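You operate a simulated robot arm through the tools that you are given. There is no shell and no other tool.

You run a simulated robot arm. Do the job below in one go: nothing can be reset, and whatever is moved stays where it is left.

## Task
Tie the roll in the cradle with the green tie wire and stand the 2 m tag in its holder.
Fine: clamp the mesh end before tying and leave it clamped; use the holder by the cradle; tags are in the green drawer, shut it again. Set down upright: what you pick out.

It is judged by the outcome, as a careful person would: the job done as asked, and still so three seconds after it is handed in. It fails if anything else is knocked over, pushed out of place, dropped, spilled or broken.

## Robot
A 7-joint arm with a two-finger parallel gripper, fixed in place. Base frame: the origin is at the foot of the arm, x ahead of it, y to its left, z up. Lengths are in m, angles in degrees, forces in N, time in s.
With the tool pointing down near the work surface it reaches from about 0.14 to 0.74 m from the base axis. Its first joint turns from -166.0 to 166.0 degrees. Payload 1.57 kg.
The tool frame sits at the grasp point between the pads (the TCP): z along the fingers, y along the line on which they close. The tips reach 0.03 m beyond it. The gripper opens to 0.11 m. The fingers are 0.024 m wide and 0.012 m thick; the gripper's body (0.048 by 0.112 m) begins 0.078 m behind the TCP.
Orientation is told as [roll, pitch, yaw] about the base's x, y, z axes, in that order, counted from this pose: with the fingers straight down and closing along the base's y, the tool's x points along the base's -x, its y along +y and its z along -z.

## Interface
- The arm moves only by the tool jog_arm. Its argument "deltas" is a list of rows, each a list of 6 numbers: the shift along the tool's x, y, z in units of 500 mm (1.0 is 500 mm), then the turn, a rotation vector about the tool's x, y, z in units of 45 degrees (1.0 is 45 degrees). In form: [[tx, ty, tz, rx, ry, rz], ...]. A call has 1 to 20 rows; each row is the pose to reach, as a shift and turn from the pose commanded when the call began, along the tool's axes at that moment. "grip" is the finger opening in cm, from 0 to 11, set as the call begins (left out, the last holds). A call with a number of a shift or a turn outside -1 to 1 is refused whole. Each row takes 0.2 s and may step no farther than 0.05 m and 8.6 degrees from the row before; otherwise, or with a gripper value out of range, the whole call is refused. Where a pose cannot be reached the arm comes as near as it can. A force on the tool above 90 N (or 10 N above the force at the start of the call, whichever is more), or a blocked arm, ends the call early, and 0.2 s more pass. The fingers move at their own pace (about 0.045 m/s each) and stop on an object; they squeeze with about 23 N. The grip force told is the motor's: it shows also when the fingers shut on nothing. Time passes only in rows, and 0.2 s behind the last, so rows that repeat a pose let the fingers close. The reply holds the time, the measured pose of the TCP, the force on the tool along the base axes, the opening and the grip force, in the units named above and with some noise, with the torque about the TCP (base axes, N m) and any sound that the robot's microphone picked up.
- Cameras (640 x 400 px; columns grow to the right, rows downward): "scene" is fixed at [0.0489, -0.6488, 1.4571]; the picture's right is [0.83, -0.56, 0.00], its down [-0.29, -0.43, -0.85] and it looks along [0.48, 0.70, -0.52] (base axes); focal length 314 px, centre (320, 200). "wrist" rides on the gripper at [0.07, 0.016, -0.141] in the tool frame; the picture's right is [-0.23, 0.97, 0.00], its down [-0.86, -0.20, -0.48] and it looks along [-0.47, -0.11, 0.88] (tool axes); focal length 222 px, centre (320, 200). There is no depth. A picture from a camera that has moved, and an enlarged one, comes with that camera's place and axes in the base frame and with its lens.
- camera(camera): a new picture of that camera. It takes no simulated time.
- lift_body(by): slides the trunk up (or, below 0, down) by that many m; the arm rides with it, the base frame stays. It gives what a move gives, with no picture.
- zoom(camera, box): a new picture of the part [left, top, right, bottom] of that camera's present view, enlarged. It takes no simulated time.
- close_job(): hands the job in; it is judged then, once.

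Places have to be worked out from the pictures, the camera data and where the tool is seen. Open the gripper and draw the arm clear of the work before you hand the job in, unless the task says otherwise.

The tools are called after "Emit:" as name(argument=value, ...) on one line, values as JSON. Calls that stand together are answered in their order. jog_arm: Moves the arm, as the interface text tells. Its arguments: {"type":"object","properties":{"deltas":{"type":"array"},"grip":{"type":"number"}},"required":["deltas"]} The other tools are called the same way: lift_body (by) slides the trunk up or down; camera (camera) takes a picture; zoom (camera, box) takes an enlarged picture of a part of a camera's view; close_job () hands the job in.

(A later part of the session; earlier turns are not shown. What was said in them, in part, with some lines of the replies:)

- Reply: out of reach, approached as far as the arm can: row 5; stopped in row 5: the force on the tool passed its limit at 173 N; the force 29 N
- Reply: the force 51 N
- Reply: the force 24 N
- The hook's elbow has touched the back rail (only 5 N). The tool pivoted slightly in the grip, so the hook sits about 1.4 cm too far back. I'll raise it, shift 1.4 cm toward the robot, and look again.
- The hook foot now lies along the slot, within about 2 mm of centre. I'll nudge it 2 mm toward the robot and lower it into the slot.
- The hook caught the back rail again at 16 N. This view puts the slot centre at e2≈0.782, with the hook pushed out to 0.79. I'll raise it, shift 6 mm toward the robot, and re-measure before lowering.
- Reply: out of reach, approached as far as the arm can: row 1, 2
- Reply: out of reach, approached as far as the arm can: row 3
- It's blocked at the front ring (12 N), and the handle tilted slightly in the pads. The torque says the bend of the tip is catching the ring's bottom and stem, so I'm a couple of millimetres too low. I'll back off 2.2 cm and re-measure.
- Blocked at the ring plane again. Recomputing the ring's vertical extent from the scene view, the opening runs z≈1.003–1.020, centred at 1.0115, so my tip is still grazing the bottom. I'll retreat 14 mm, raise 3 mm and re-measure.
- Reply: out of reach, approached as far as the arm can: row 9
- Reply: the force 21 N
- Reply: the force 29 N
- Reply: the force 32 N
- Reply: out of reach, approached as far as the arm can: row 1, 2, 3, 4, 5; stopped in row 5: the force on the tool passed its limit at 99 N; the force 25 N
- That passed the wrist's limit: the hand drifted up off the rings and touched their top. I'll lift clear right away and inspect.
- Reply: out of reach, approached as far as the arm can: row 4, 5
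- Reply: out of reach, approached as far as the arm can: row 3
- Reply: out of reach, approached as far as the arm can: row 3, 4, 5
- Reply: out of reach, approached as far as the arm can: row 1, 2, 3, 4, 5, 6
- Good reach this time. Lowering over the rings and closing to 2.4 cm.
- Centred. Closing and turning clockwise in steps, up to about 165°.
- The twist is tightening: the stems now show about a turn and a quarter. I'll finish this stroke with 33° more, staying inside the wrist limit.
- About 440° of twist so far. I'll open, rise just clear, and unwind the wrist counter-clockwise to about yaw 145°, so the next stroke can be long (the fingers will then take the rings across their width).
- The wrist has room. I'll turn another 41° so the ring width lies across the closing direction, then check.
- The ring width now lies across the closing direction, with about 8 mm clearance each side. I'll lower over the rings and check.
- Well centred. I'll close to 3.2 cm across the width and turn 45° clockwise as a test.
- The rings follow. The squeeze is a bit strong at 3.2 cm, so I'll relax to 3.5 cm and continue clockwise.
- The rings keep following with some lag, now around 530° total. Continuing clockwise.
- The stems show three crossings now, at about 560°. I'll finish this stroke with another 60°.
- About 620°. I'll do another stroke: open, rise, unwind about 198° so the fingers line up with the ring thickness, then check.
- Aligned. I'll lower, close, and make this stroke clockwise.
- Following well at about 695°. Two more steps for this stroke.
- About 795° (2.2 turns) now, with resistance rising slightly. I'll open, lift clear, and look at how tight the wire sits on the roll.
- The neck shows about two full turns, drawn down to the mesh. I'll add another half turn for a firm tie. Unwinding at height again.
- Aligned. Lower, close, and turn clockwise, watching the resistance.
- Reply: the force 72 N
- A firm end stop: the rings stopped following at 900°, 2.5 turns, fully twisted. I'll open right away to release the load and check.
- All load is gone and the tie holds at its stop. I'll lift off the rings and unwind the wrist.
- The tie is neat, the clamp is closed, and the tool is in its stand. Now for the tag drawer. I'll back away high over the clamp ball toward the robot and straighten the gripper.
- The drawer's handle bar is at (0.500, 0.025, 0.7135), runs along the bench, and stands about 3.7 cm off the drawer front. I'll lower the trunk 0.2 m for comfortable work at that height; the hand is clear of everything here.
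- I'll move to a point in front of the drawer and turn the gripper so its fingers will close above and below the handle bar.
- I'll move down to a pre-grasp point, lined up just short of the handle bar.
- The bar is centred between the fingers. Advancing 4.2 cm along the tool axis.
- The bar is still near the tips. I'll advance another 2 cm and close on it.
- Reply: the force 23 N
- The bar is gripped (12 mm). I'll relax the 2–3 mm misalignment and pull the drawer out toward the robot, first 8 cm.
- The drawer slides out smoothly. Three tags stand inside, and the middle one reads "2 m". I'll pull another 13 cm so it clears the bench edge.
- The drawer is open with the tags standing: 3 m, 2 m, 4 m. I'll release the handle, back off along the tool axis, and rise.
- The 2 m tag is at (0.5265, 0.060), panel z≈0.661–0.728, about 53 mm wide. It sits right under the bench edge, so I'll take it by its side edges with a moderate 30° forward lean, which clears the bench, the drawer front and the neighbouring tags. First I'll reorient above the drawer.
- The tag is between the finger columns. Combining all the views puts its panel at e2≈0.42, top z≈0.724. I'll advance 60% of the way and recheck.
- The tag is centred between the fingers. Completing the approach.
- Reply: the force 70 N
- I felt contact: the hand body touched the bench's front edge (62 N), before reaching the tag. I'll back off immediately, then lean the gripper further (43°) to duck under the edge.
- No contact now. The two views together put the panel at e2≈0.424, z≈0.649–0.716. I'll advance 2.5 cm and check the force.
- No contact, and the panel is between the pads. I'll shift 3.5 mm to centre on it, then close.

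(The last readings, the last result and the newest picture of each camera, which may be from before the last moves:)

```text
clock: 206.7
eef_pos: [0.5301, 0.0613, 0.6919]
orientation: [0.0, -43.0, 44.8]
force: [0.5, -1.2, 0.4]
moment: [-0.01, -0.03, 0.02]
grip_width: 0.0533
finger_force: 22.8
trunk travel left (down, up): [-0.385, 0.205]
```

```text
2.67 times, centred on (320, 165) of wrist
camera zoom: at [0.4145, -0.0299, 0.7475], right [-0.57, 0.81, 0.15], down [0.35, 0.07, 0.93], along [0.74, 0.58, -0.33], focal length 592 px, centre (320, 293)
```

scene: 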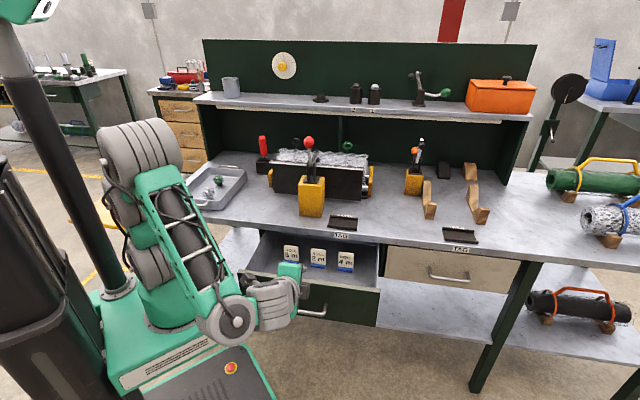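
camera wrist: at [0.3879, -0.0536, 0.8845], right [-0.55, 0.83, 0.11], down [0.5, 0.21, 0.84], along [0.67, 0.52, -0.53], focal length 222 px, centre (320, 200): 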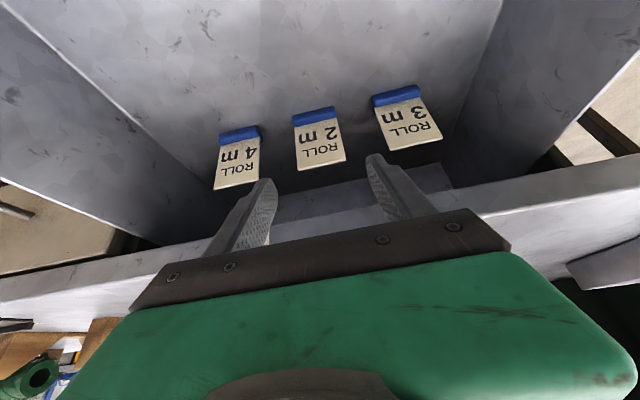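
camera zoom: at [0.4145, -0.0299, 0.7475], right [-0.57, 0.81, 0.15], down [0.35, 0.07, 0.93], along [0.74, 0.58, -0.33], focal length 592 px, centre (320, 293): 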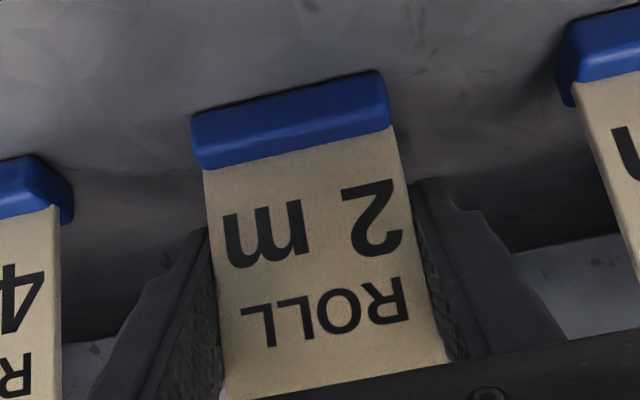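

The 2 m tag is held by its edges (53 mm). I'll lift it slightly, ease back 2 cm, and rise in front of the bench edge.

Emit:
jog_arm(deltas=[[-0.0164, 0, -0.0175, 0, 0, 0], [0.0143, 0, -0.0462, 0, 0, 0], [-0.0375, 0, -0.1018, 0, 0, 0], [-0.0893, 0, -0.1573, 0, 0, 0]])

Emit:
zoom(camera="scene", box=[260, 180, 380, 280])

Emit:
camera(camera="wrist")

```text
clock: 207.7
eef_pos: [0.5161, 0.0458, 0.7789]
orientation: [0.0, -42.9, 44.8]
force: [0.2, 0.2, -0.8]
moment: [0.01, 0.01, 0.02]
grip_width: 0.0531
finger_force: 22.6
trunk travel left (down, up): [-0.385, 0.205]
```

```text
4.00 times, centred on (320, 230) of scene
camera zoom: at [0.0489, -0.6488, 1.4571], right [0.83, -0.56, 0.0], down [-0.29, -0.43, -0.85], along [0.48, 0.7, -0.52], focal length 1258 px, centre (320, 80)
```

zoom: 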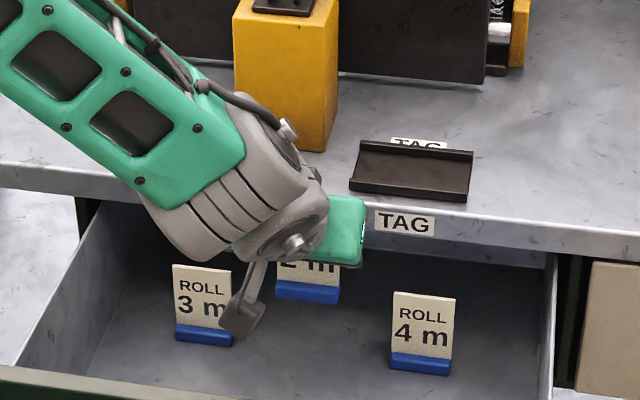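

```text
taken
camera wrist: at [0.3992, -0.0453, 0.8346], right [-0.57, 0.81, 0.15], down [0.35, 0.07, 0.93], along [0.74, 0.58, -0.33], focal length 222 px, centre (320, 200)
```

wrist: 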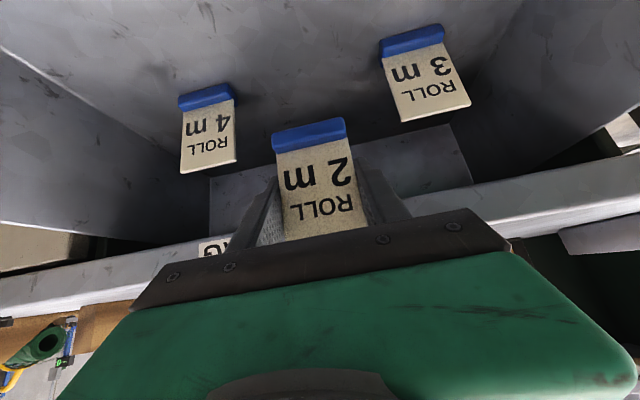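

The tag is free and clear, and its neighbours still stand. Continuing back over the drawer front and up.

Emit:
jog_arm(deltas=[[0.0474, 0, -0.0634, 0, 0, 0], [0.0786, 0, -0.1472, 0, 0, 0], [0.068, 0, -0.2467, 0, 0, 0], [0.0212, 0, -0.3261, 0, 0, 0]])

Emit:
camera(camera="wrist")

Emit:
camera(camera="scene")

```text
clock: 208.7
eef_pos: [0.4321, -0.0374, 0.8917]
orientation: [0.1, -42.8, 44.8]
force: [0.7, -0.1, 0.2]
moment: [-0.01, -0.02, 0.0]
grip_width: 0.053
finger_force: 23.4
trunk travel left (down, up): [-0.385, 0.205]
```

```text
taken
camera wrist: at [0.3154, -0.1287, 0.9487], right [-0.57, 0.81, 0.16], down [0.36, 0.07, 0.93], along [0.74, 0.58, -0.33], focal length 222 px, centre (320, 200)
```

wrist: 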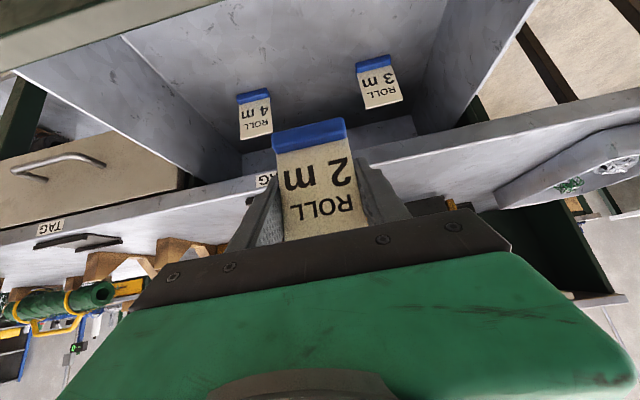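

```text
taken
```

scene: 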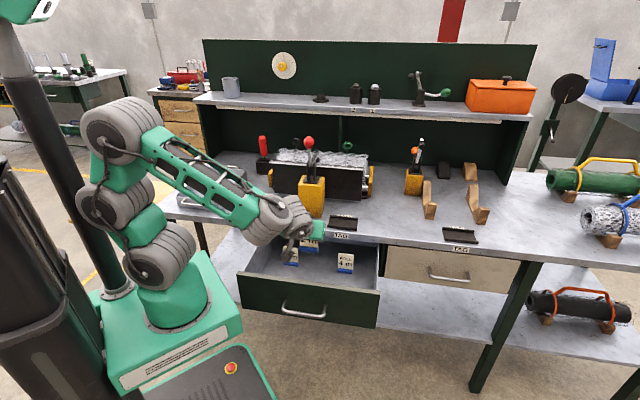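

The tag is well held and upright. The left-hand holder by the cradle spans e1 0.359–0.459 and e2 0.425–0.484, floor z≈0.83. I'll rise and carry the tag over its centre.

Emit:
jog_arm(deltas=[[-0.0546, 0, -0.0585, 0, 0, 0], [-0.1064, 0, -0.114, 0, 0, 0], [-0.1559, -0.0308, -0.0678, 0, 0, 0], [-0.2054, -0.0616, -0.0216, 0, 0, 0], [-0.255, -0.0924, 0.0246, 0, 0, 0], [-0.3045, -0.1232, 0.0708, 0, 0, 0], [-0.354, -0.154, 0.117, 0, 0, 0]])

Emit:
camera(camera="wrist")

Emit:
zoom(camera="scene", box=[280, 170, 400, 250])

```text
clock: 210.3
eef_pos: [0.6062, 0.0291, 0.968]
orientation: [-0.1, -42.9, 44.8]
force: [-0.4, 0.0, -0.9]
moment: [-0.02, -0.01, 0.0]
grip_width: 0.0532
finger_force: 22.8
trunk travel left (down, up): [-0.385, 0.205]
```

```text
taken
camera wrist: at [0.4906, -0.0633, 1.0243], right [-0.57, 0.81, 0.15], down [0.35, 0.07, 0.93], along [0.74, 0.58, -0.33], focal length 222 px, centre (320, 200)
```

wrist: 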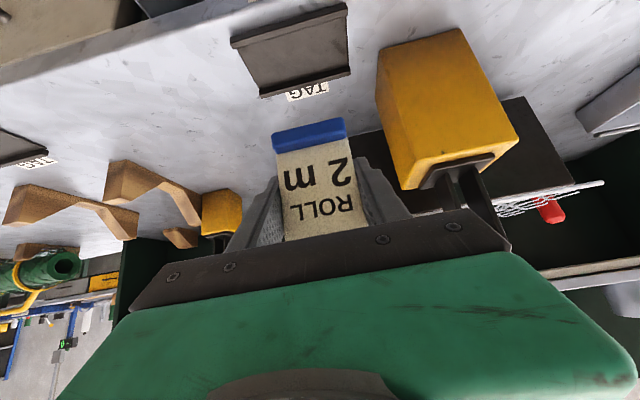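

```text
5.00 times, centred on (340, 210) of scene
camera zoom: at [0.0489, -0.6488, 1.4571], right [0.83, -0.56, 0.0], down [-0.29, -0.43, -0.85], along [0.48, 0.7, -0.52], focal length 1573 px, centre (220, 150)
```

zoom: 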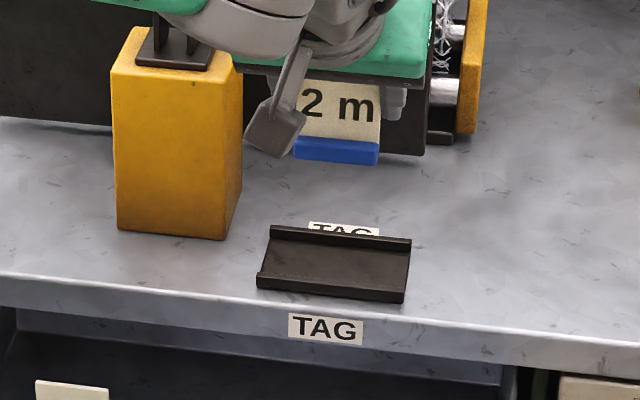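

The tag hangs above the holder, facing the front. I'll zoom in to check the alignment of its base against the holder before lowering.

Emit:
zoom(camera="wrist", box=[216, 0, 376, 160])

Emit:
zoom(camera="scene", box=[324, 190, 372, 240])

```text
2.50 times, centred on (296, 80) of wrist
camera zoom: at [0.4906, -0.0633, 1.0243], right [-0.57, 0.81, 0.15], down [0.35, 0.07, 0.93], along [0.74, 0.58, -0.33], focal length 555 px, centre (380, 500)
```

zoom: 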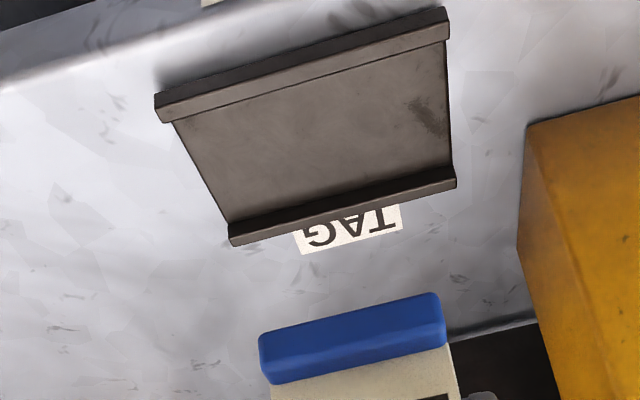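

```text
8.00 times, centred on (348, 215) of scene
camera zoom: at [0.0489, -0.6488, 1.4571], right [0.83, -0.56, 0.0], down [-0.29, -0.43, -0.85], along [0.48, 0.7, -0.52], focal length 2516 px, centre (96, 80)
```

zoom: 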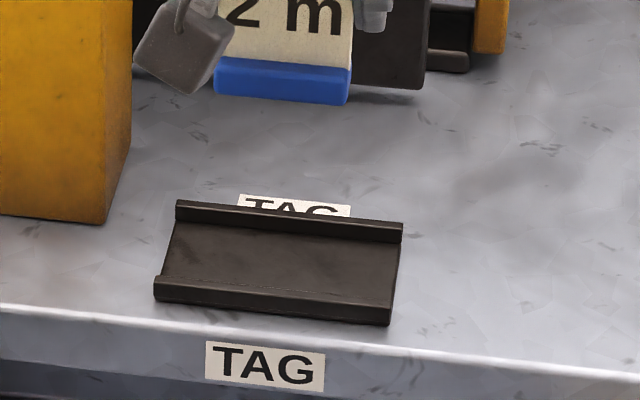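

The depth of the base is ambiguous from these two similar viewpoints. I'll lower 5 cm so the base is close to the holder and compare them directly.

Emit:
jog_arm(deltas=[[0.0341, 0, 0.0366, 0, 0, 0], [0.0682, 0, 0.0731, 0, 0, 0]])

Emit:
zoom(camera="wrist", box=[216, 20, 376, 180])

Emit:
zoom(camera="scene", box=[324, 190, 372, 240])

```text
clock: 210.9
eef_pos: [0.6059, 0.0285, 0.9197]
orientation: [0.0, -43.0, 44.8]
force: [0.1, 0.1, -0.5]
moment: [0.0, -0.04, 0.0]
grip_width: 0.0532
finger_force: 23.1
trunk travel left (down, up): [-0.385, 0.205]
```

```text
2.50 times, centred on (296, 100) of wrist
camera zoom: at [0.4898, -0.0636, 0.975], right [-0.57, 0.81, 0.15], down [0.35, 0.07, 0.93], along [0.74, 0.59, -0.33], focal length 555 px, centre (380, 450)
```

zoom: 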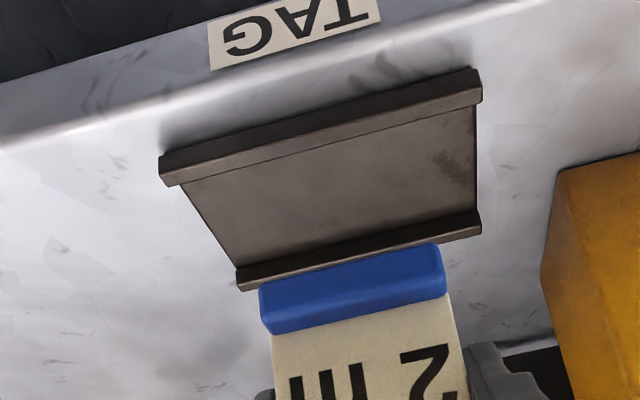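

```text
8.00 times, centred on (348, 215) of scene
camera zoom: at [0.0489, -0.6488, 1.4571], right [0.83, -0.56, 0.0], down [-0.29, -0.43, -0.85], along [0.48, 0.7, -0.52], focal length 2516 px, centre (96, 80)
```

zoom: 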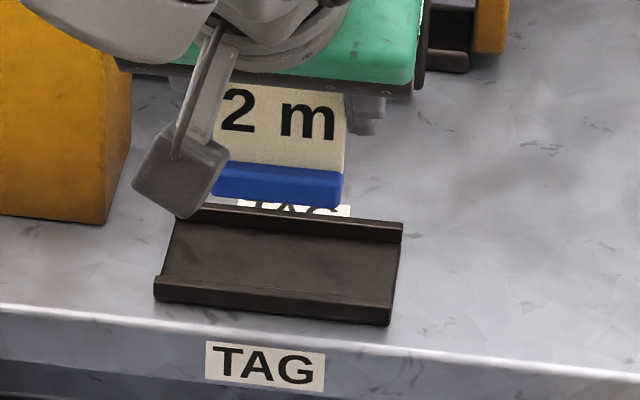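

From the base's apparent size (53 mm wide), its front edge is about 1.5 cm nearer me than the TCP and its bottom 4.6 cm below, which agrees with my first measurement. I'll move 5 mm back and lower 3 cm, then look again.

Emit:
jog_arm(deltas=[[0.0132, 0, 0.0287, 0, 0, 0], [0.0336, 0, 0.0507, 0, 0, 0]])

Emit:
zoom(camera="wrist", box=[216, 40, 376, 200])

Emit:
zoom(camera="scene", box=[324, 190, 372, 240])

```text
clock: 211.5
eef_pos: [0.61, 0.0313, 0.8888]
orientation: [0.0, -42.9, 45.0]
force: [0.0, -0.8, -0.9]
moment: [0.01, -0.01, -0.02]
grip_width: 0.0531
finger_force: 23.1
trunk travel left (down, up): [-0.385, 0.205]
```

```text
2.50 times, centred on (296, 120) of wrist
camera zoom: at [0.494, -0.0597, 0.9446], right [-0.57, 0.81, 0.15], down [0.35, 0.07, 0.93], along [0.74, 0.59, -0.33], focal length 555 px, centre (380, 400)
```

zoom: 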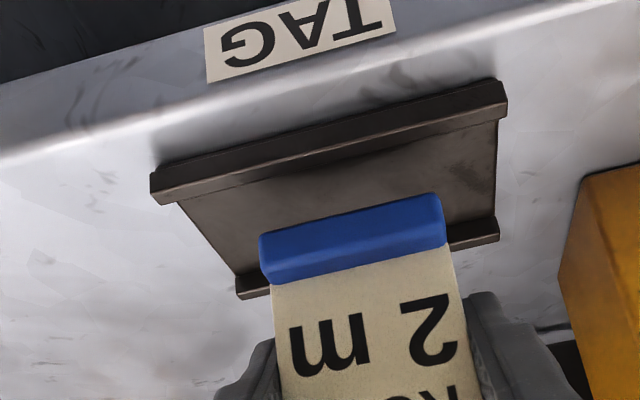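

```text
8.00 times, centred on (348, 215) of scene
camera zoom: at [0.0489, -0.6488, 1.4571], right [0.83, -0.56, 0.0], down [-0.29, -0.43, -0.85], along [0.48, 0.7, -0.52], focal length 2516 px, centre (96, 80)
```

zoom: 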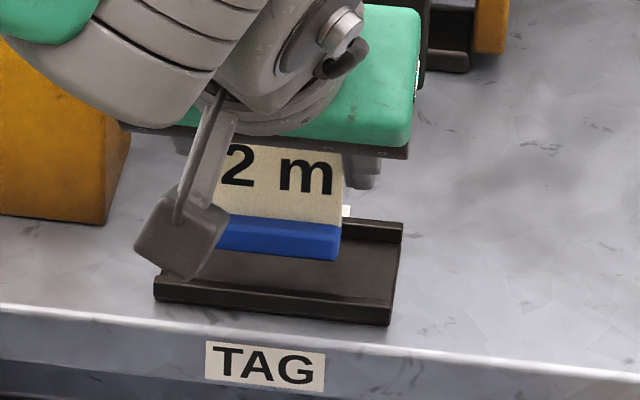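

The base is over the holder floor with no contact yet. Lowering in small steps while watching the force.

Emit:
jog_arm(deltas=[[0.0055, 0, 0.0058, 0, 0, 0], [0.0109, 0, 0.0117, 0, 0, 0]])

Emit:
jog_arm(deltas=[[0.0041, 0, 0.0044, 0, 0, 0]])

Emit:
zoom(camera="wrist", box=[216, 40, 376, 200])

Emit:
zoom(camera="scene", box=[324, 190, 372, 240])

```text
clock: 212.1
eef_pos: [0.6089, 0.0332, 0.8812]
orientation: [-0.1, -42.9, 44.8]
force: [-0.1, 0.4, 0.3]
moment: [0.02, 0.01, 0.01]
grip_width: 0.0531
finger_force: 22.8
trunk travel left (down, up): [-0.385, 0.205]
```

```text
clock: 212.5
eef_pos: [0.6098, 0.0313, 0.8778]
orientation: [0.0, -42.9, 44.9]
force: [-0.2, 0.4, -0.4]
moment: [0.0, 0.03, 0.0]
grip_width: 0.0531
finger_force: 22.8
trunk travel left (down, up): [-0.385, 0.205]
```

```text
2.50 times, centred on (296, 120) of wrist
camera zoom: at [0.4937, -0.0597, 0.9336], right [-0.57, 0.81, 0.15], down [0.35, 0.07, 0.93], along [0.74, 0.58, -0.33], focal length 555 px, centre (380, 400)
```

zoom: 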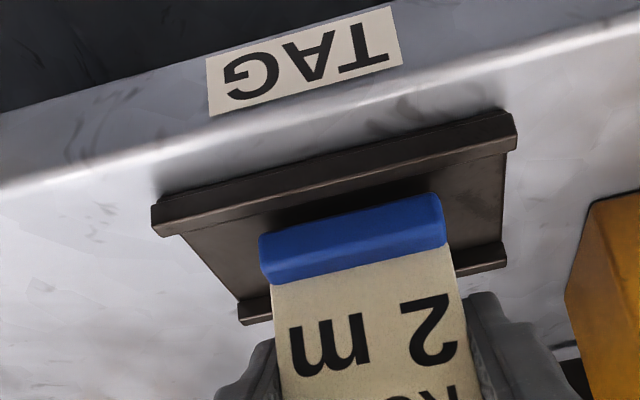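

```text
8.00 times, centred on (348, 215) of scene
camera zoom: at [0.0489, -0.6488, 1.4571], right [0.83, -0.56, 0.0], down [-0.29, -0.43, -0.85], along [0.48, 0.7, -0.52], focal length 2516 px, centre (96, 80)
```

zoom: 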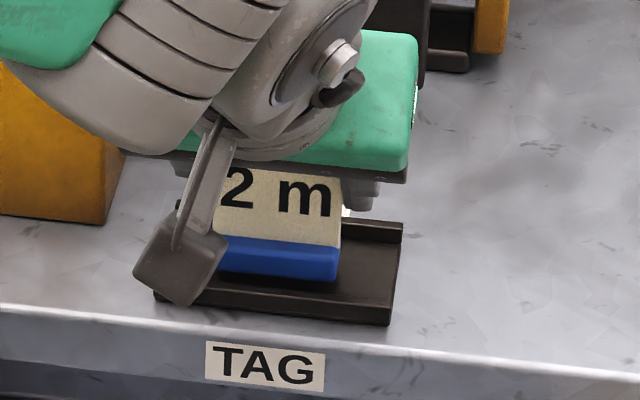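

Very close now; the base's shadow is narrowing. I'll continue in 2 mm steps.

Emit:
jog_arm(deltas=[[0.0027, 0, 0.0029, 0, 0, 0]])

Emit:
jog_arm(deltas=[[0.0027, 0, 0.0029, 0, 0, 0]])

Emit:
jog_arm(deltas=[[0.0027, 0, 0.0029, 0, 0, 0]])

Emit:
zoom(camera="scene", box=[324, 190, 372, 240])

Emit:
zoom(camera="wrist", box=[216, 40, 376, 200])

```text
clock: 212.9
eef_pos: [0.6095, 0.0317, 0.8761]
orientation: [0.0, -42.9, 44.9]
force: [0.4, -0.7, -0.6]
moment: [0.01, -0.01, 0.01]
grip_width: 0.0533
finger_force: 23.4
trunk travel left (down, up): [-0.385, 0.205]
```

```text
clock: 213.3
eef_pos: [0.6104, 0.0322, 0.8732]
orientation: [0.0, -42.9, 44.9]
force: [0.7, -0.6, 0.2]
moment: [0.01, -0.02, 0.0]
grip_width: 0.0534
finger_force: 23.2
trunk travel left (down, up): [-0.385, 0.205]
```

```text
clock: 213.7
eef_pos: [0.6097, 0.0318, 0.8711]
orientation: [0.1, -42.8, 44.9]
force: [0.4, -0.8, -0.1]
moment: [0.0, 0.0, 0.01]
grip_width: 0.053
finger_force: 23.0
trunk travel left (down, up): [-0.385, 0.205]
```

```text
8.00 times, centred on (348, 215) of scene
camera zoom: at [0.0489, -0.6488, 1.4571], right [0.83, -0.56, 0.0], down [-0.29, -0.43, -0.85], along [0.48, 0.7, -0.52], focal length 2516 px, centre (96, 80)
```

zoom: 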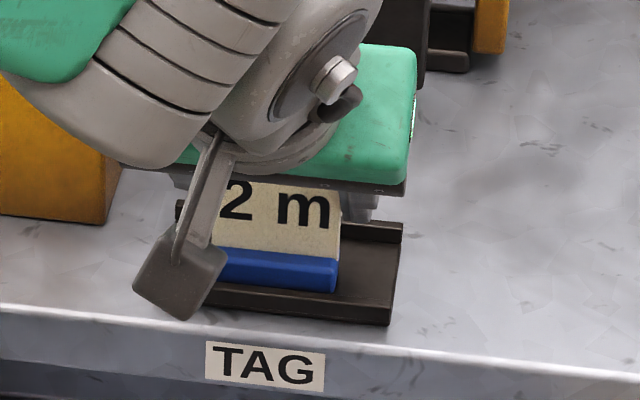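

```text
2.50 times, centred on (296, 120) of wrist
camera zoom: at [0.4934, -0.0598, 0.9279], right [-0.57, 0.81, 0.15], down [0.35, 0.07, 0.93], along [0.74, 0.59, -0.33], focal length 555 px, centre (380, 400)
```

zoom: 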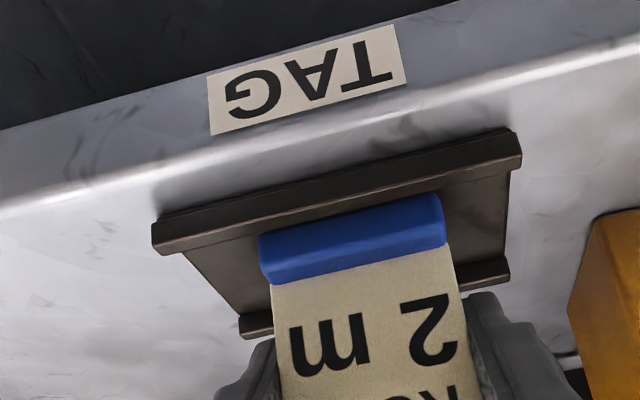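

The base's front is getting close to the front lip. I'll shift 6 mm back to centre it and continue down.

Emit:
jog_arm(deltas=[[-0.0088, 0, 0.0082, 0, 0, 0]])

Emit:
jog_arm(deltas=[[0.0027, 0, 0.0029, 0, 0, 0]])

Emit:
jog_arm(deltas=[[0.0027, 0, 0.0029, 0, 0, 0]])

Emit:
zoom(camera="scene", box=[324, 190, 372, 240])

Emit:
zoom(camera="wrist", box=[216, 40, 376, 200])

```text
clock: 214.1
eef_pos: [0.6131, 0.0355, 0.8716]
orientation: [0.0, -42.8, 44.9]
force: [-0.4, 0.2, 0.1]
moment: [0.01, -0.02, 0.03]
grip_width: 0.0534
finger_force: 23.1
trunk travel left (down, up): [-0.385, 0.205]
```

```text
clock: 214.5
eef_pos: [0.6143, 0.0361, 0.8712]
orientation: [-0.1, -43.0, 45.0]
force: [-1.0, -0.1, 5.1]
moment: [0.01, 0.14, -0.02]
grip_width: 0.0534
finger_force: 23.1
trunk travel left (down, up): [-0.385, 0.205]
```

```text
clock: 214.9
eef_pos: [0.6148, 0.036, 0.8717]
orientation: [-0.4, -43.0, 45.1]
force: [-1.4, 0.5, 16.8]
moment: [-0.05, 0.23, 0.01]
grip_width: 0.0535
finger_force: 23.3
trunk travel left (down, up): [-0.385, 0.205]
```

```text
8.00 times, centred on (348, 215) of scene
camera zoom: at [0.0489, -0.6488, 1.4571], right [0.83, -0.56, 0.0], down [-0.29, -0.43, -0.85], along [0.48, 0.7, -0.52], focal length 2516 px, centre (96, 80)
```

zoom: 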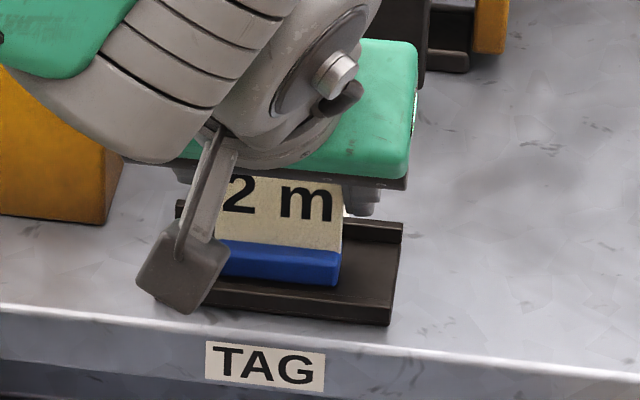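

```text
2.50 times, centred on (296, 120) of wrist
camera zoom: at [0.4977, -0.0558, 0.9262], right [-0.57, 0.81, 0.15], down [0.35, 0.07, 0.93], along [0.74, 0.59, -0.32], focal length 555 px, centre (380, 400)
```

zoom: 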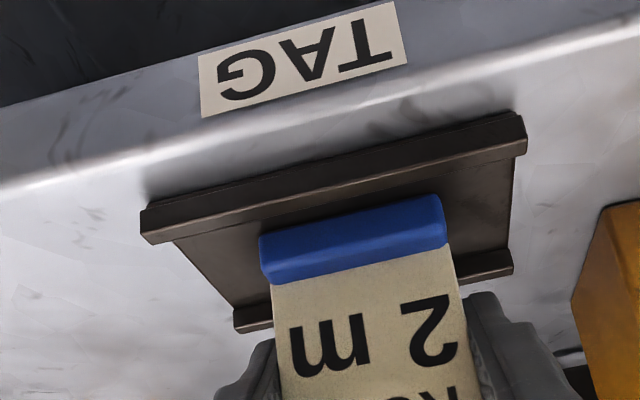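

Contact at 17 N: the base is on the holder floor and upright. I'll ease the pressure slightly and open the fingers.

Emit:
jog_arm(deltas=[[-0.0041, 0, -0.0044, 0, 0, 0]])

Emit:
jog_arm(deltas=[[0, 0, 0, 0, 0, 0], [0, 0, 0, 0, 0, 0], [0, 0, 0, 0, 0, 0]], grip=7.4)

Emit:
zoom(camera="wrist", box=[216, 40, 416, 220])

Emit:
zoom(camera="scene", box=[324, 190, 372, 240])

```text
clock: 215.3
eef_pos: [0.6143, 0.0368, 0.8713]
orientation: [-0.1, -42.9, 44.9]
force: [4.1, 0.1, 9.5]
moment: [-0.1, -0.18, 0.0]
grip_width: 0.0529
finger_force: 22.7
trunk travel left (down, up): [-0.385, 0.205]
```

```text
clock: 216.1
eef_pos: [0.6126, 0.0363, 0.872]
orientation: [0.0, -42.8, 44.7]
force: [-0.3, 1.0, 0.0]
moment: [0.0, 0.0, -0.04]
grip_width: 0.074
finger_force: 0.1
trunk travel left (down, up): [-0.385, 0.205]
```

```text
2.22 times, centred on (316, 130) of wrist
camera zoom: at [0.4974, -0.0554, 0.9266], right [-0.57, 0.81, 0.15], down [0.35, 0.07, 0.93], along [0.74, 0.59, -0.33], focal length 494 px, centre (329, 356)
```

zoom: 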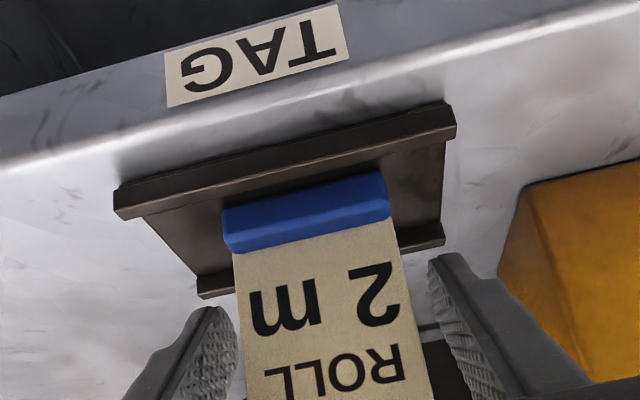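

```text
8.00 times, centred on (348, 215) of scene
camera zoom: at [0.0489, -0.6488, 1.4571], right [0.83, -0.56, 0.0], down [-0.29, -0.43, -0.85], along [0.48, 0.7, -0.52], focal length 2516 px, centre (96, 80)
```

zoom: 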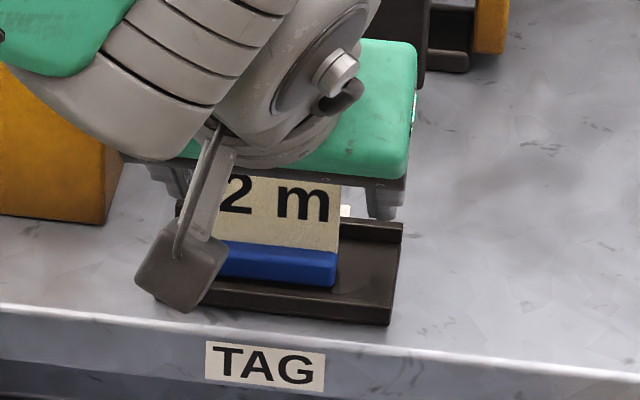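

The tag stands on its own. I'll draw straight back along the tool axis so the fingers slide off its sides.

Emit:
jog_arm(deltas=[[0, 0, -0.05, 0, 0, 0], [0, 0, -0.12, 0, 0, 0], [0, 0, -0.2, 0, 0, 0], [0, 0, -0.28, 0, 0, 0]])

Emit:
camera(camera="scene")

Emit:
zoom(camera="scene", box=[312, 190, 384, 240])

Emit:
camera(camera="wrist")

```text
clock: 217.1
eef_pos: [0.5465, -0.0317, 0.9751]
orientation: [0.0, -42.9, 45.0]
force: [-0.8, 0.9, -0.3]
moment: [-0.01, 0.0, -0.01]
grip_width: 0.0741
finger_force: 0.1
trunk travel left (down, up): [-0.385, 0.205]
```

```text
taken
```

scene: 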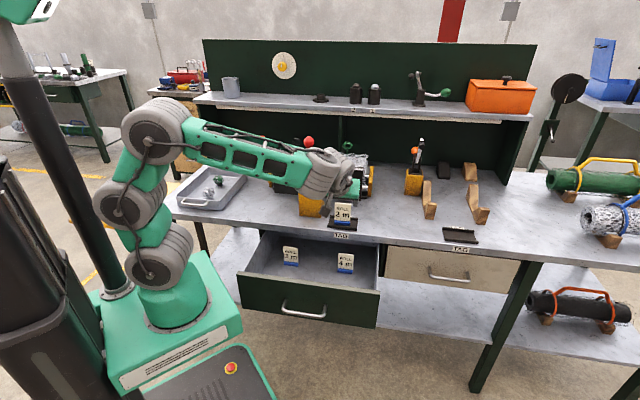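

```text
8.00 times, centred on (348, 215) of scene
camera zoom: at [0.0489, -0.6488, 1.4571], right [0.83, -0.56, 0.0], down [-0.29, -0.43, -0.85], along [0.48, 0.7, -0.52], focal length 2516 px, centre (96, 80)
```

zoom: 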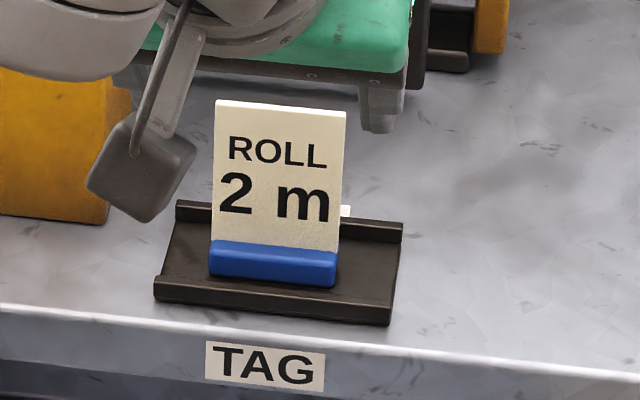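

```text
taken
camera wrist: at [0.4305, -0.1234, 1.0305], right [-0.57, 0.81, 0.15], down [0.35, 0.07, 0.93], along [0.74, 0.58, -0.33], focal length 222 px, centre (320, 200)
```

wrist: 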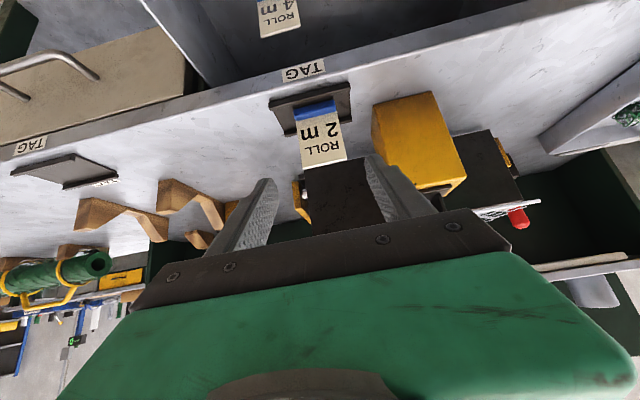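

The tag stands upright in the right holder, facing front. Now I'll shut the drawer: close the fingers into a fist, move back in front of the drawer, and lower beside its front, just above the handle.

Emit:
jog_arm(deltas=[[0.0642, 0.0292, -0.0599, 0, 0, 0], [0.1284, 0.0584, -0.1198, 0, 0, 0], [0.1925, 0.0876, -0.1796, 0, 0, 0], [0.2567, 0.1168, -0.2395, 0, 0, 0], [0.3209, 0.146, -0.2994, 0, 0, 0], [0.3763, 0.146, -0.24, 0, 0, 0], [0.4317, 0.146, -0.1807, 0, 0, 0], [0.487, 0.146, -0.1213, 0, 0, 0], [0.5424, 0.146, -0.062, 0, 0, 0], [0.5978, 0.146, -0.0026, 0, 0, 0]], grip=0)

Emit:
camera(camera="wrist")

Emit:
camera(camera="scene")

```text
clock: 219.3
eef_pos: [0.3384, -0.1343, 0.7712]
orientation: [-0.1, -42.8, 44.9]
force: [-0.2, 0.3, -0.5]
moment: [0.02, -0.01, -0.04]
grip_width: 0.0
finger_force: 21.6
trunk travel left (down, up): [-0.385, 0.205]
```

```text
taken
camera wrist: at [0.2221, -0.2268, 0.8272], right [-0.57, 0.81, 0.15], down [0.35, 0.07, 0.93], along [0.74, 0.58, -0.33], focal length 222 px, centre (320, 200)
```

wrist: 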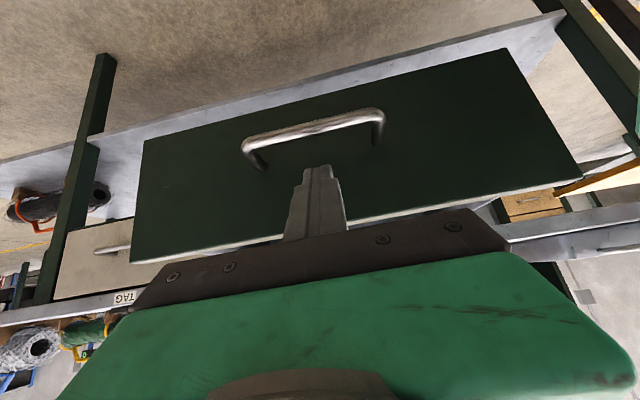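

```text
taken
```

scene: 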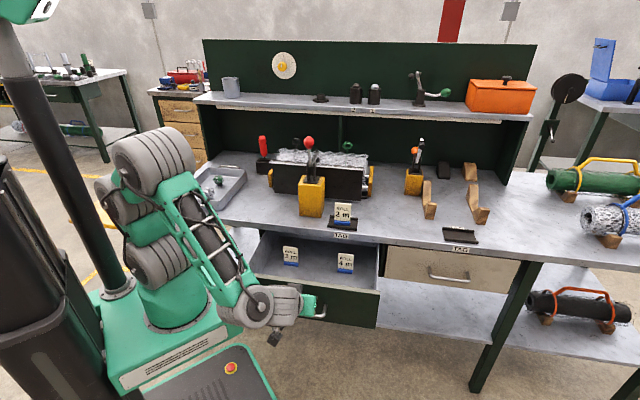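

The fist is positioned above the handle bar, centred on the drawer front. I'll push it in gently.

Emit:
jog_arm(deltas=[[-0.0219, 0, 0.0205, 0, 0, 0], [-0.0439, 0, 0.0409, 0, 0, 0], [-0.0658, 0, 0.0614, 0, 0, 0], [-0.0877, 0, 0.0818, 0, 0, 0], [-0.1096, 0, 0.1023, 0, 0, 0], [-0.1316, 0, 0.1228, 0, 0, 0], [-0.1535, 0, 0.1432, 0, 0, 0], [-0.1754, 0, 0.1637, 0, 0, 0], [-0.1974, 0, 0.1841, 0, 0, 0], [-0.2193, 0, 0.2046, 0, 0, 0]])

Emit:
zoom(camera="scene", box=[230, 190, 400, 296])

Emit:
camera(camera="wrist")

```text
clock: 221.5
eef_pos: [0.4443, -0.0274, 0.7713]
orientation: [0.1, -43.0, 44.9]
force: [-0.2, 0.2, 1.0]
moment: [-0.01, 0.0, 0.01]
grip_width: 0.0
finger_force: 21.4
trunk travel left (down, up): [-0.385, 0.205]
```

```text
3.76 times, centred on (315, 243) of scene
camera zoom: at [0.0489, -0.6488, 1.4571], right [0.83, -0.56, 0.0], down [-0.29, -0.43, -0.85], along [0.48, 0.7, -0.52], focal length 1184 px, centre (339, 38)
```

zoom: 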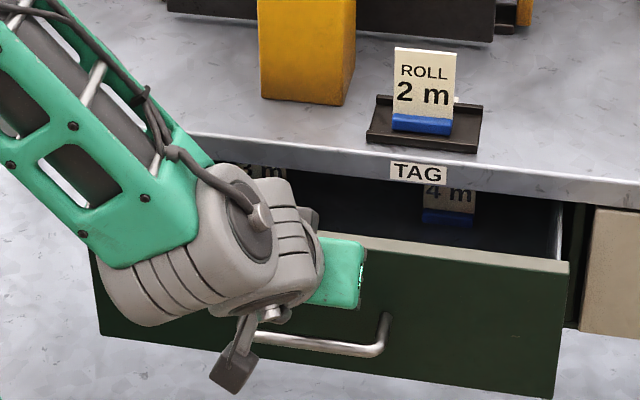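

```text
taken
camera wrist: at [0.3283, -0.1198, 0.8267], right [-0.57, 0.81, 0.15], down [0.35, 0.07, 0.93], along [0.74, 0.59, -0.33], focal length 222 px, centre (320, 200)
```

wrist: 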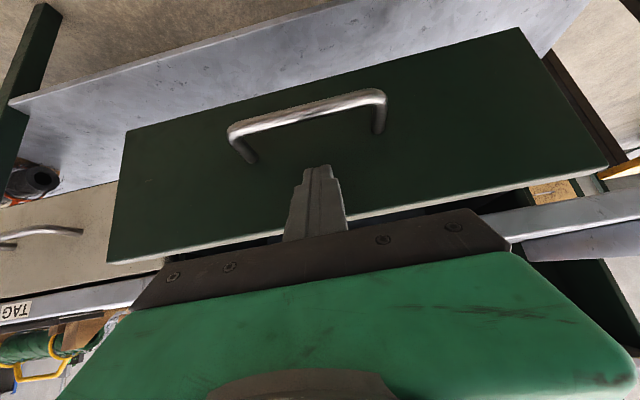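

The drawer slides in smoothly and the tags inside still stand. Continuing to push.

Emit:
jog_arm(deltas=[[-0.0219, 0, 0.0205, 0, 0, 0], [-0.0439, 0, 0.0409, 0, 0, 0], [-0.0658, 0, 0.0614, 0, 0, 0], [-0.0877, 0, 0.0818, 0, 0, 0], [-0.1096, 0, 0.1023, 0, 0, 0]])

Emit:
jog_arm(deltas=[[-0.0146, 0, 0.0136, 0, 0, 0], [-0.0256, 0, 0.0239, 0, 0, 0]])

Emit:
zoom(camera="scene", box=[230, 190, 400, 296])

Emit:
camera(camera="wrist")

```text
clock: 222.7
eef_pos: [0.4972, 0.024, 0.7695]
orientation: [-0.1, -42.9, 45.0]
force: [-0.3, 0.3, 1.1]
moment: [0.03, 0.01, -0.02]
grip_width: 0.0
finger_force: 21.3
trunk travel left (down, up): [-0.385, 0.205]
```

```text
clock: 223.3
eef_pos: [0.5081, 0.0341, 0.7705]
orientation: [0.2, -42.7, 44.5]
force: [-22.0, -19.8, 5.8]
moment: [0.08, 0.39, 0.03]
grip_width: 0.0
finger_force: 21.2
trunk travel left (down, up): [-0.385, 0.205]
```

```text
3.76 times, centred on (315, 243) of scene
camera zoom: at [0.0489, -0.6488, 1.4571], right [0.83, -0.56, 0.0], down [-0.29, -0.43, -0.85], along [0.48, 0.7, -0.52], focal length 1184 px, centre (339, 38)
```

zoom: 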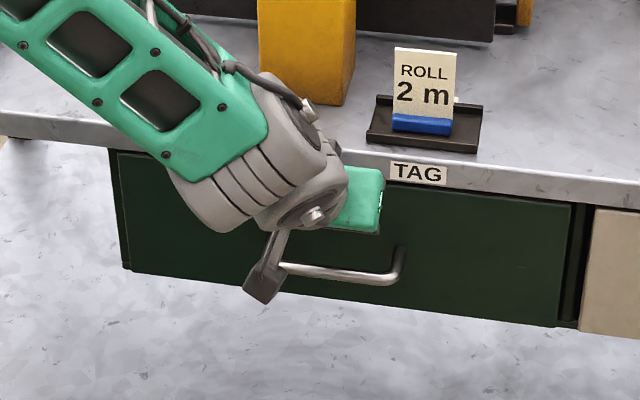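

```text
taken
camera wrist: at [0.3914, -0.0573, 0.826], right [-0.56, 0.81, 0.16], down [0.36, 0.07, 0.93], along [0.74, 0.58, -0.33], focal length 222 px, centre (320, 200)
```

wrist: 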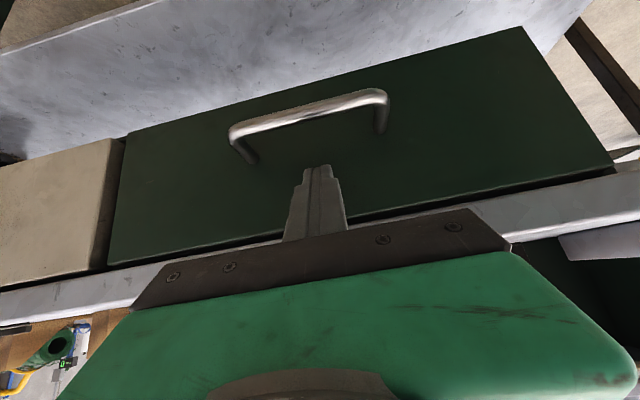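

The drawer has reached its stop (30 N) and looks flush. I'll back off and compare it with the starting picture.

Emit:
jog_arm(deltas=[[0.0365, 0, -0.0341, 0, 0, 0], [0.0877, 0, -0.0818, 0, 0, 0], [0.1, 0, -0.18, 0, 0, 0], [0.1, 0, -0.27, 0, 0, 0], [0.08, 0, -0.36, 0, 0, 0], [0.04, 0, -0.44, 0, 0, 0]])

Emit:
camera(camera="scene")

Emit:
zoom(camera="scene", box=[256, 210, 400, 290])

Emit:
camera(camera="wrist")

```text
clock: 224.7
eef_pos: [0.3937, -0.0786, 0.9199]
orientation: [0.1, -42.8, 44.8]
force: [0.3, -0.1, 0.3]
moment: [-0.01, 0.02, 0.01]
grip_width: 0.0002
finger_force: 21.3
trunk travel left (down, up): [-0.385, 0.205]
```

```text
taken
```

scene: 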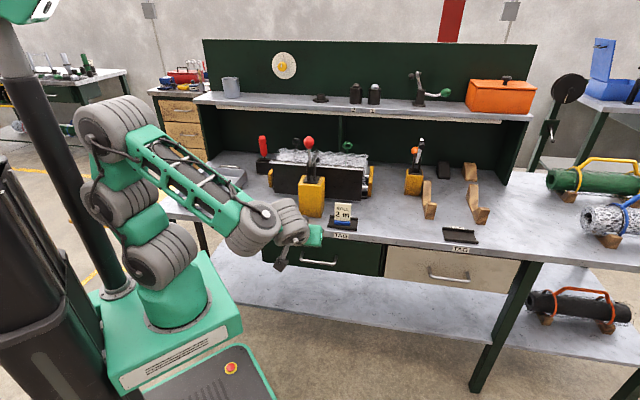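

```text
4.44 times, centred on (328, 250) of scene
camera zoom: at [0.0489, -0.6488, 1.4571], right [0.83, -0.56, 0.0], down [-0.29, -0.43, -0.85], along [0.48, 0.7, -0.52], focal length 1398 px, centre (284, -22)
```

zoom: 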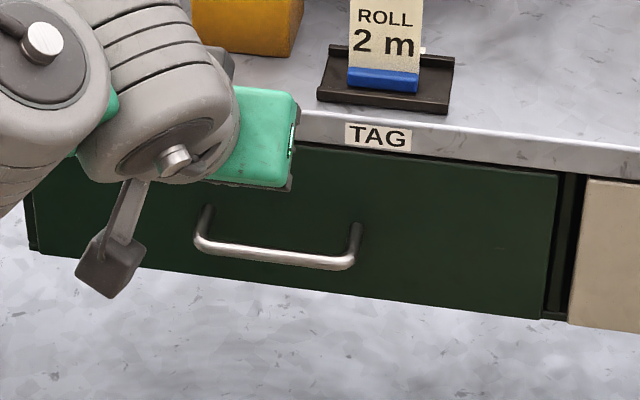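

```text
taken
camera wrist: at [0.2782, -0.1709, 0.9749], right [-0.57, 0.81, 0.16], down [0.36, 0.07, 0.93], along [0.74, 0.59, -0.33], focal length 222 px, centre (320, 200)
```

wrist: 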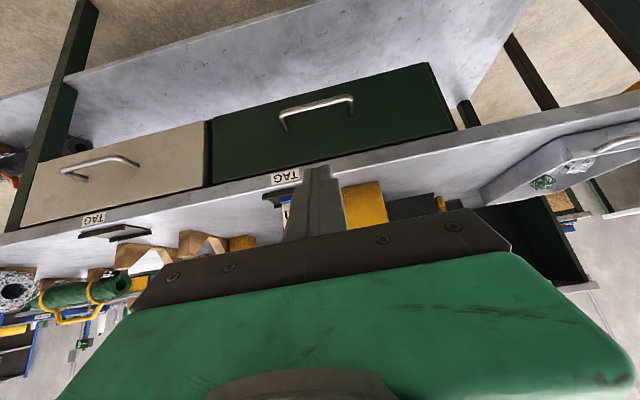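

The drawer is shut exactly as it was at the start. I'll open the gripper, draw the arm clear, and do a final check of everything.

Emit:
jog_arm(deltas=[[-0.04, 0, -0.0721, 0, 0, 0], [-0.08, 0, -0.1442, 0, 0, 0], [-0.12, 0, -0.2164, 0, 0, 0], [-0.16, 0, -0.2885, 0, 0, 0], [-0.1997, 0, -0.3606, 0, 0, 0]], grip=8)

Emit:
zoom(camera="scene", box=[240, 110, 400, 210])

Emit:
zoom(camera="scene", box=[160, 140, 320, 240])

Emit:
zoom(camera="scene", box=[312, 190, 384, 240])

Emit:
zoom(camera="scene", box=[200, 50, 520, 250])

Emit:
zoom(camera="scene", box=[338, 138, 358, 158])

Emit:
zoom(camera="scene", box=[284, 130, 348, 170])

```text
clock: 225.9
eef_pos: [0.3861, -0.0832, 1.0571]
orientation: [0.0, -42.7, 44.9]
force: [-0.2, 0.3, -0.3]
moment: [0.03, 0.04, 0.0]
grip_width: 0.0798
finger_force: 0.1
out of reach, approached as far as the arm can: row 4, 5
trunk travel left (down, up): [-0.385, 0.205]
```

```text
4.00 times, centred on (320, 160) of scene
camera zoom: at [0.0489, -0.6488, 1.4571], right [0.83, -0.56, 0.0], down [-0.29, -0.43, -0.85], along [0.48, 0.7, -0.52], focal length 1258 px, centre (320, 360)
```

zoom: 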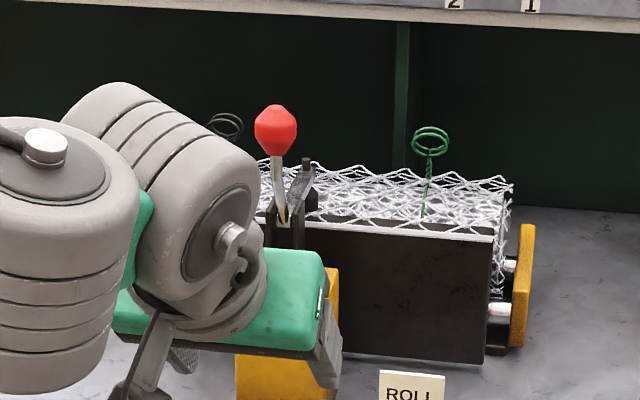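

```text
4.00 times, centred on (240, 190) of scene
camera zoom: at [0.0489, -0.6488, 1.4571], right [0.83, -0.56, 0.0], down [-0.29, -0.43, -0.85], along [0.48, 0.7, -0.52], focal length 1258 px, centre (640, 240)
```

zoom: 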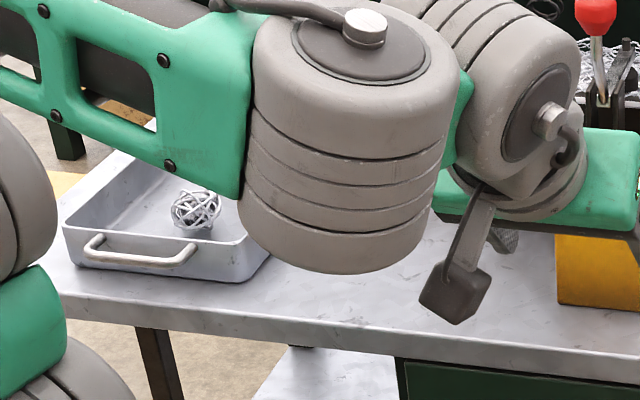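

```text
8.00 times, centred on (348, 215) of scene
camera zoom: at [0.0489, -0.6488, 1.4571], right [0.83, -0.56, 0.0], down [-0.29, -0.43, -0.85], along [0.48, 0.7, -0.52], focal length 2516 px, centre (96, 80)
```

zoom: 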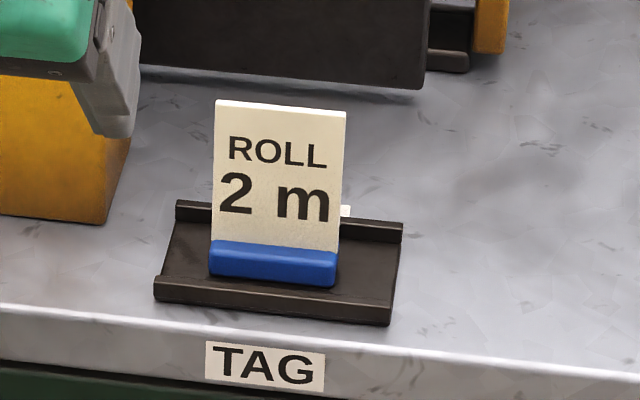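

```text
2.00 times, centred on (360, 150) of scene
camera zoom: at [0.0489, -0.6488, 1.4571], right [0.83, -0.56, 0.0], down [-0.29, -0.43, -0.85], along [0.48, 0.7, -0.52], focal length 629 px, centre (240, 300)
```

zoom: 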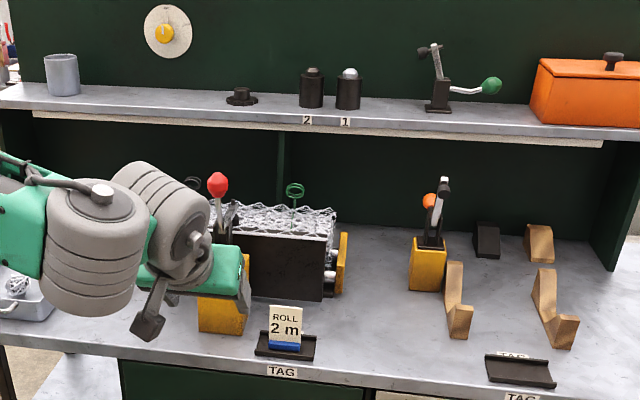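

```text
16.00 times, centred on (348, 148) of scene
camera zoom: at [0.0489, -0.6488, 1.4571], right [0.83, -0.56, 0.0], down [-0.29, -0.43, -0.85], along [0.48, 0.7, -0.52], focal length 5032 px, centre (-128, 1032)
```

zoom: 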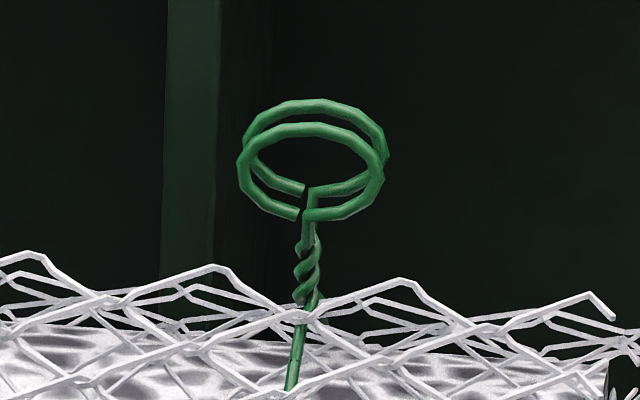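

```text
10.00 times, centred on (316, 150) of scene
camera zoom: at [0.0489, -0.6488, 1.4571], right [0.83, -0.56, 0.0], down [-0.29, -0.43, -0.85], along [0.48, 0.7, -0.52], focal length 3145 px, centre (360, 700)
```

zoom: 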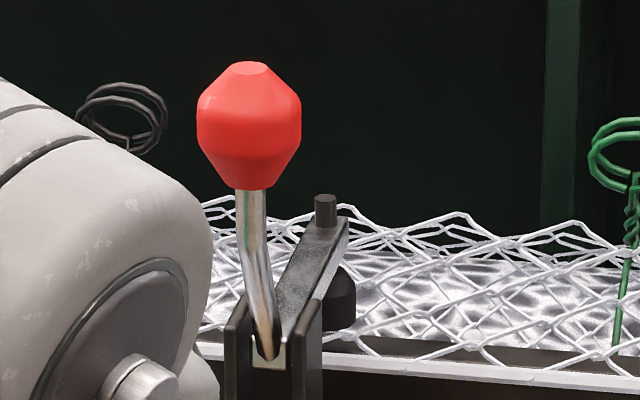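

The tie, clamp and tag all look right. The forearm is hovering over the bench, so I'll raise the trunk and draw the arm back and clear.

Emit:
lift_body(by=0.15)

Emit:
jog_arm(deltas=[[0.05, 0, -0.05, 0, 0.15, 0], [0.1, 0, -0.08, 0, 0.3, 0], [0.13, 0, -0.1, 0, 0.45, 0], [0.15, 0, -0.1, 0, 0.6, 0], [0.15, 0, -0.1, 0, 0.75, 0]])

Emit:
camera(camera="scene")

Emit:
camera(camera="wrist")

```text
clock: 227.6
eef_pos: [0.387, -0.0838, 1.2077]
orientation: [-0.2, -42.8, 45.0]
force: [0.5, -0.1, -0.4]
moment: [-0.02, 0.0, 0.0]
grip_width: 0.0799
finger_force: 0.1
trunk travel left (down, up): [-0.535, 0.055]
```

```text
clock: 228.8
eef_pos: [0.3242, -0.1447, 1.1943]
orientation: [0.0, -9.0, 44.9]
force: [-0.8, 0.1, -0.4]
moment: [0.01, -0.03, 0.01]
grip_width: 0.0802
finger_force: 0.0
out of reach, approached as far as the arm can: row 1
trunk travel left (down, up): [-0.535, 0.055]
```

```text
taken
```

scene: 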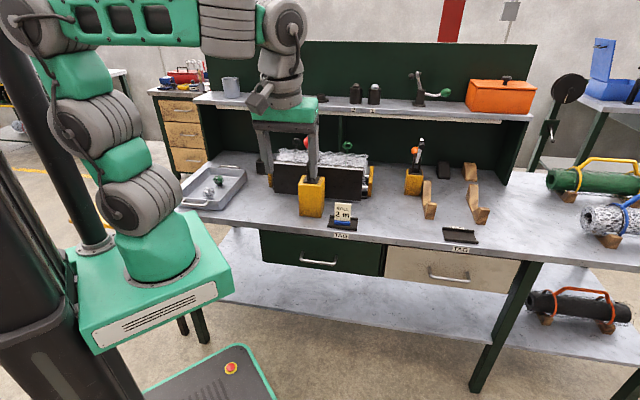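

```text
taken
camera wrist: at [0.248, -0.1977, 1.3222], right [-0.53, 0.85, 0.03], down [0.69, 0.4, 0.61], along [0.5, 0.34, -0.79], focal length 222 px, centre (320, 200)
```

wrist: 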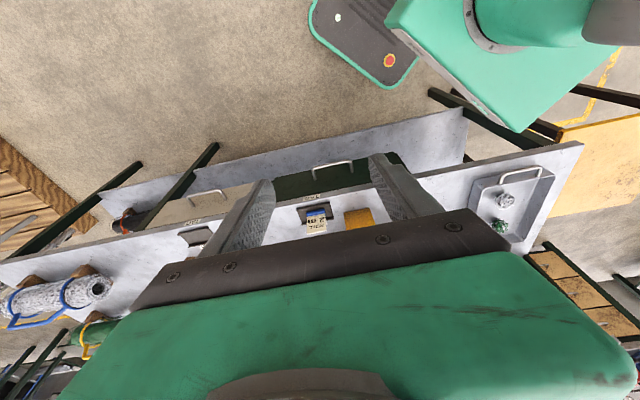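

Final state: the green tie is twisted to its stop and the mesh end is still clamped. The 2 m tag stands in the holder by the cradle, the drawer is shut, and the hook tool was last seen standing in its stand. The gripper is open and the arm is clear, so I'm handing the job in.

Emit:
close_job()

```text
The job is handed in.
```

The roll is tied with the green wire and the 2 m tag is standing in its holder. I've handed the job in, and the result hasn't come back yet.

- **Clamp:** I closed it on the mesh end before tying, and it is still closed.
- **Tie:** the green wire is twisted 2.5 turns, as far as it would go. I twisted it with the gripper fingers because I couldn't get the hook tool through the wire loops.
- **Tag:** the 2 m tag stands upright and facing front, in the holder by the cradle.
- **Drawer:** the green drawer is shut again, with the 3 m and 4 m tags still inside. They were standing when I last saw them, just before it closed.
- **Hook tool:** it is back in its stand, leaning slightly in the slot. The gripper blocked my view of it in the last pictures.

While reaching for the tag, the hand bumped the bench's front edge with about 60 N. I backed off at once and saw nothing move. The gripper is open and the arm is clear of the bench.
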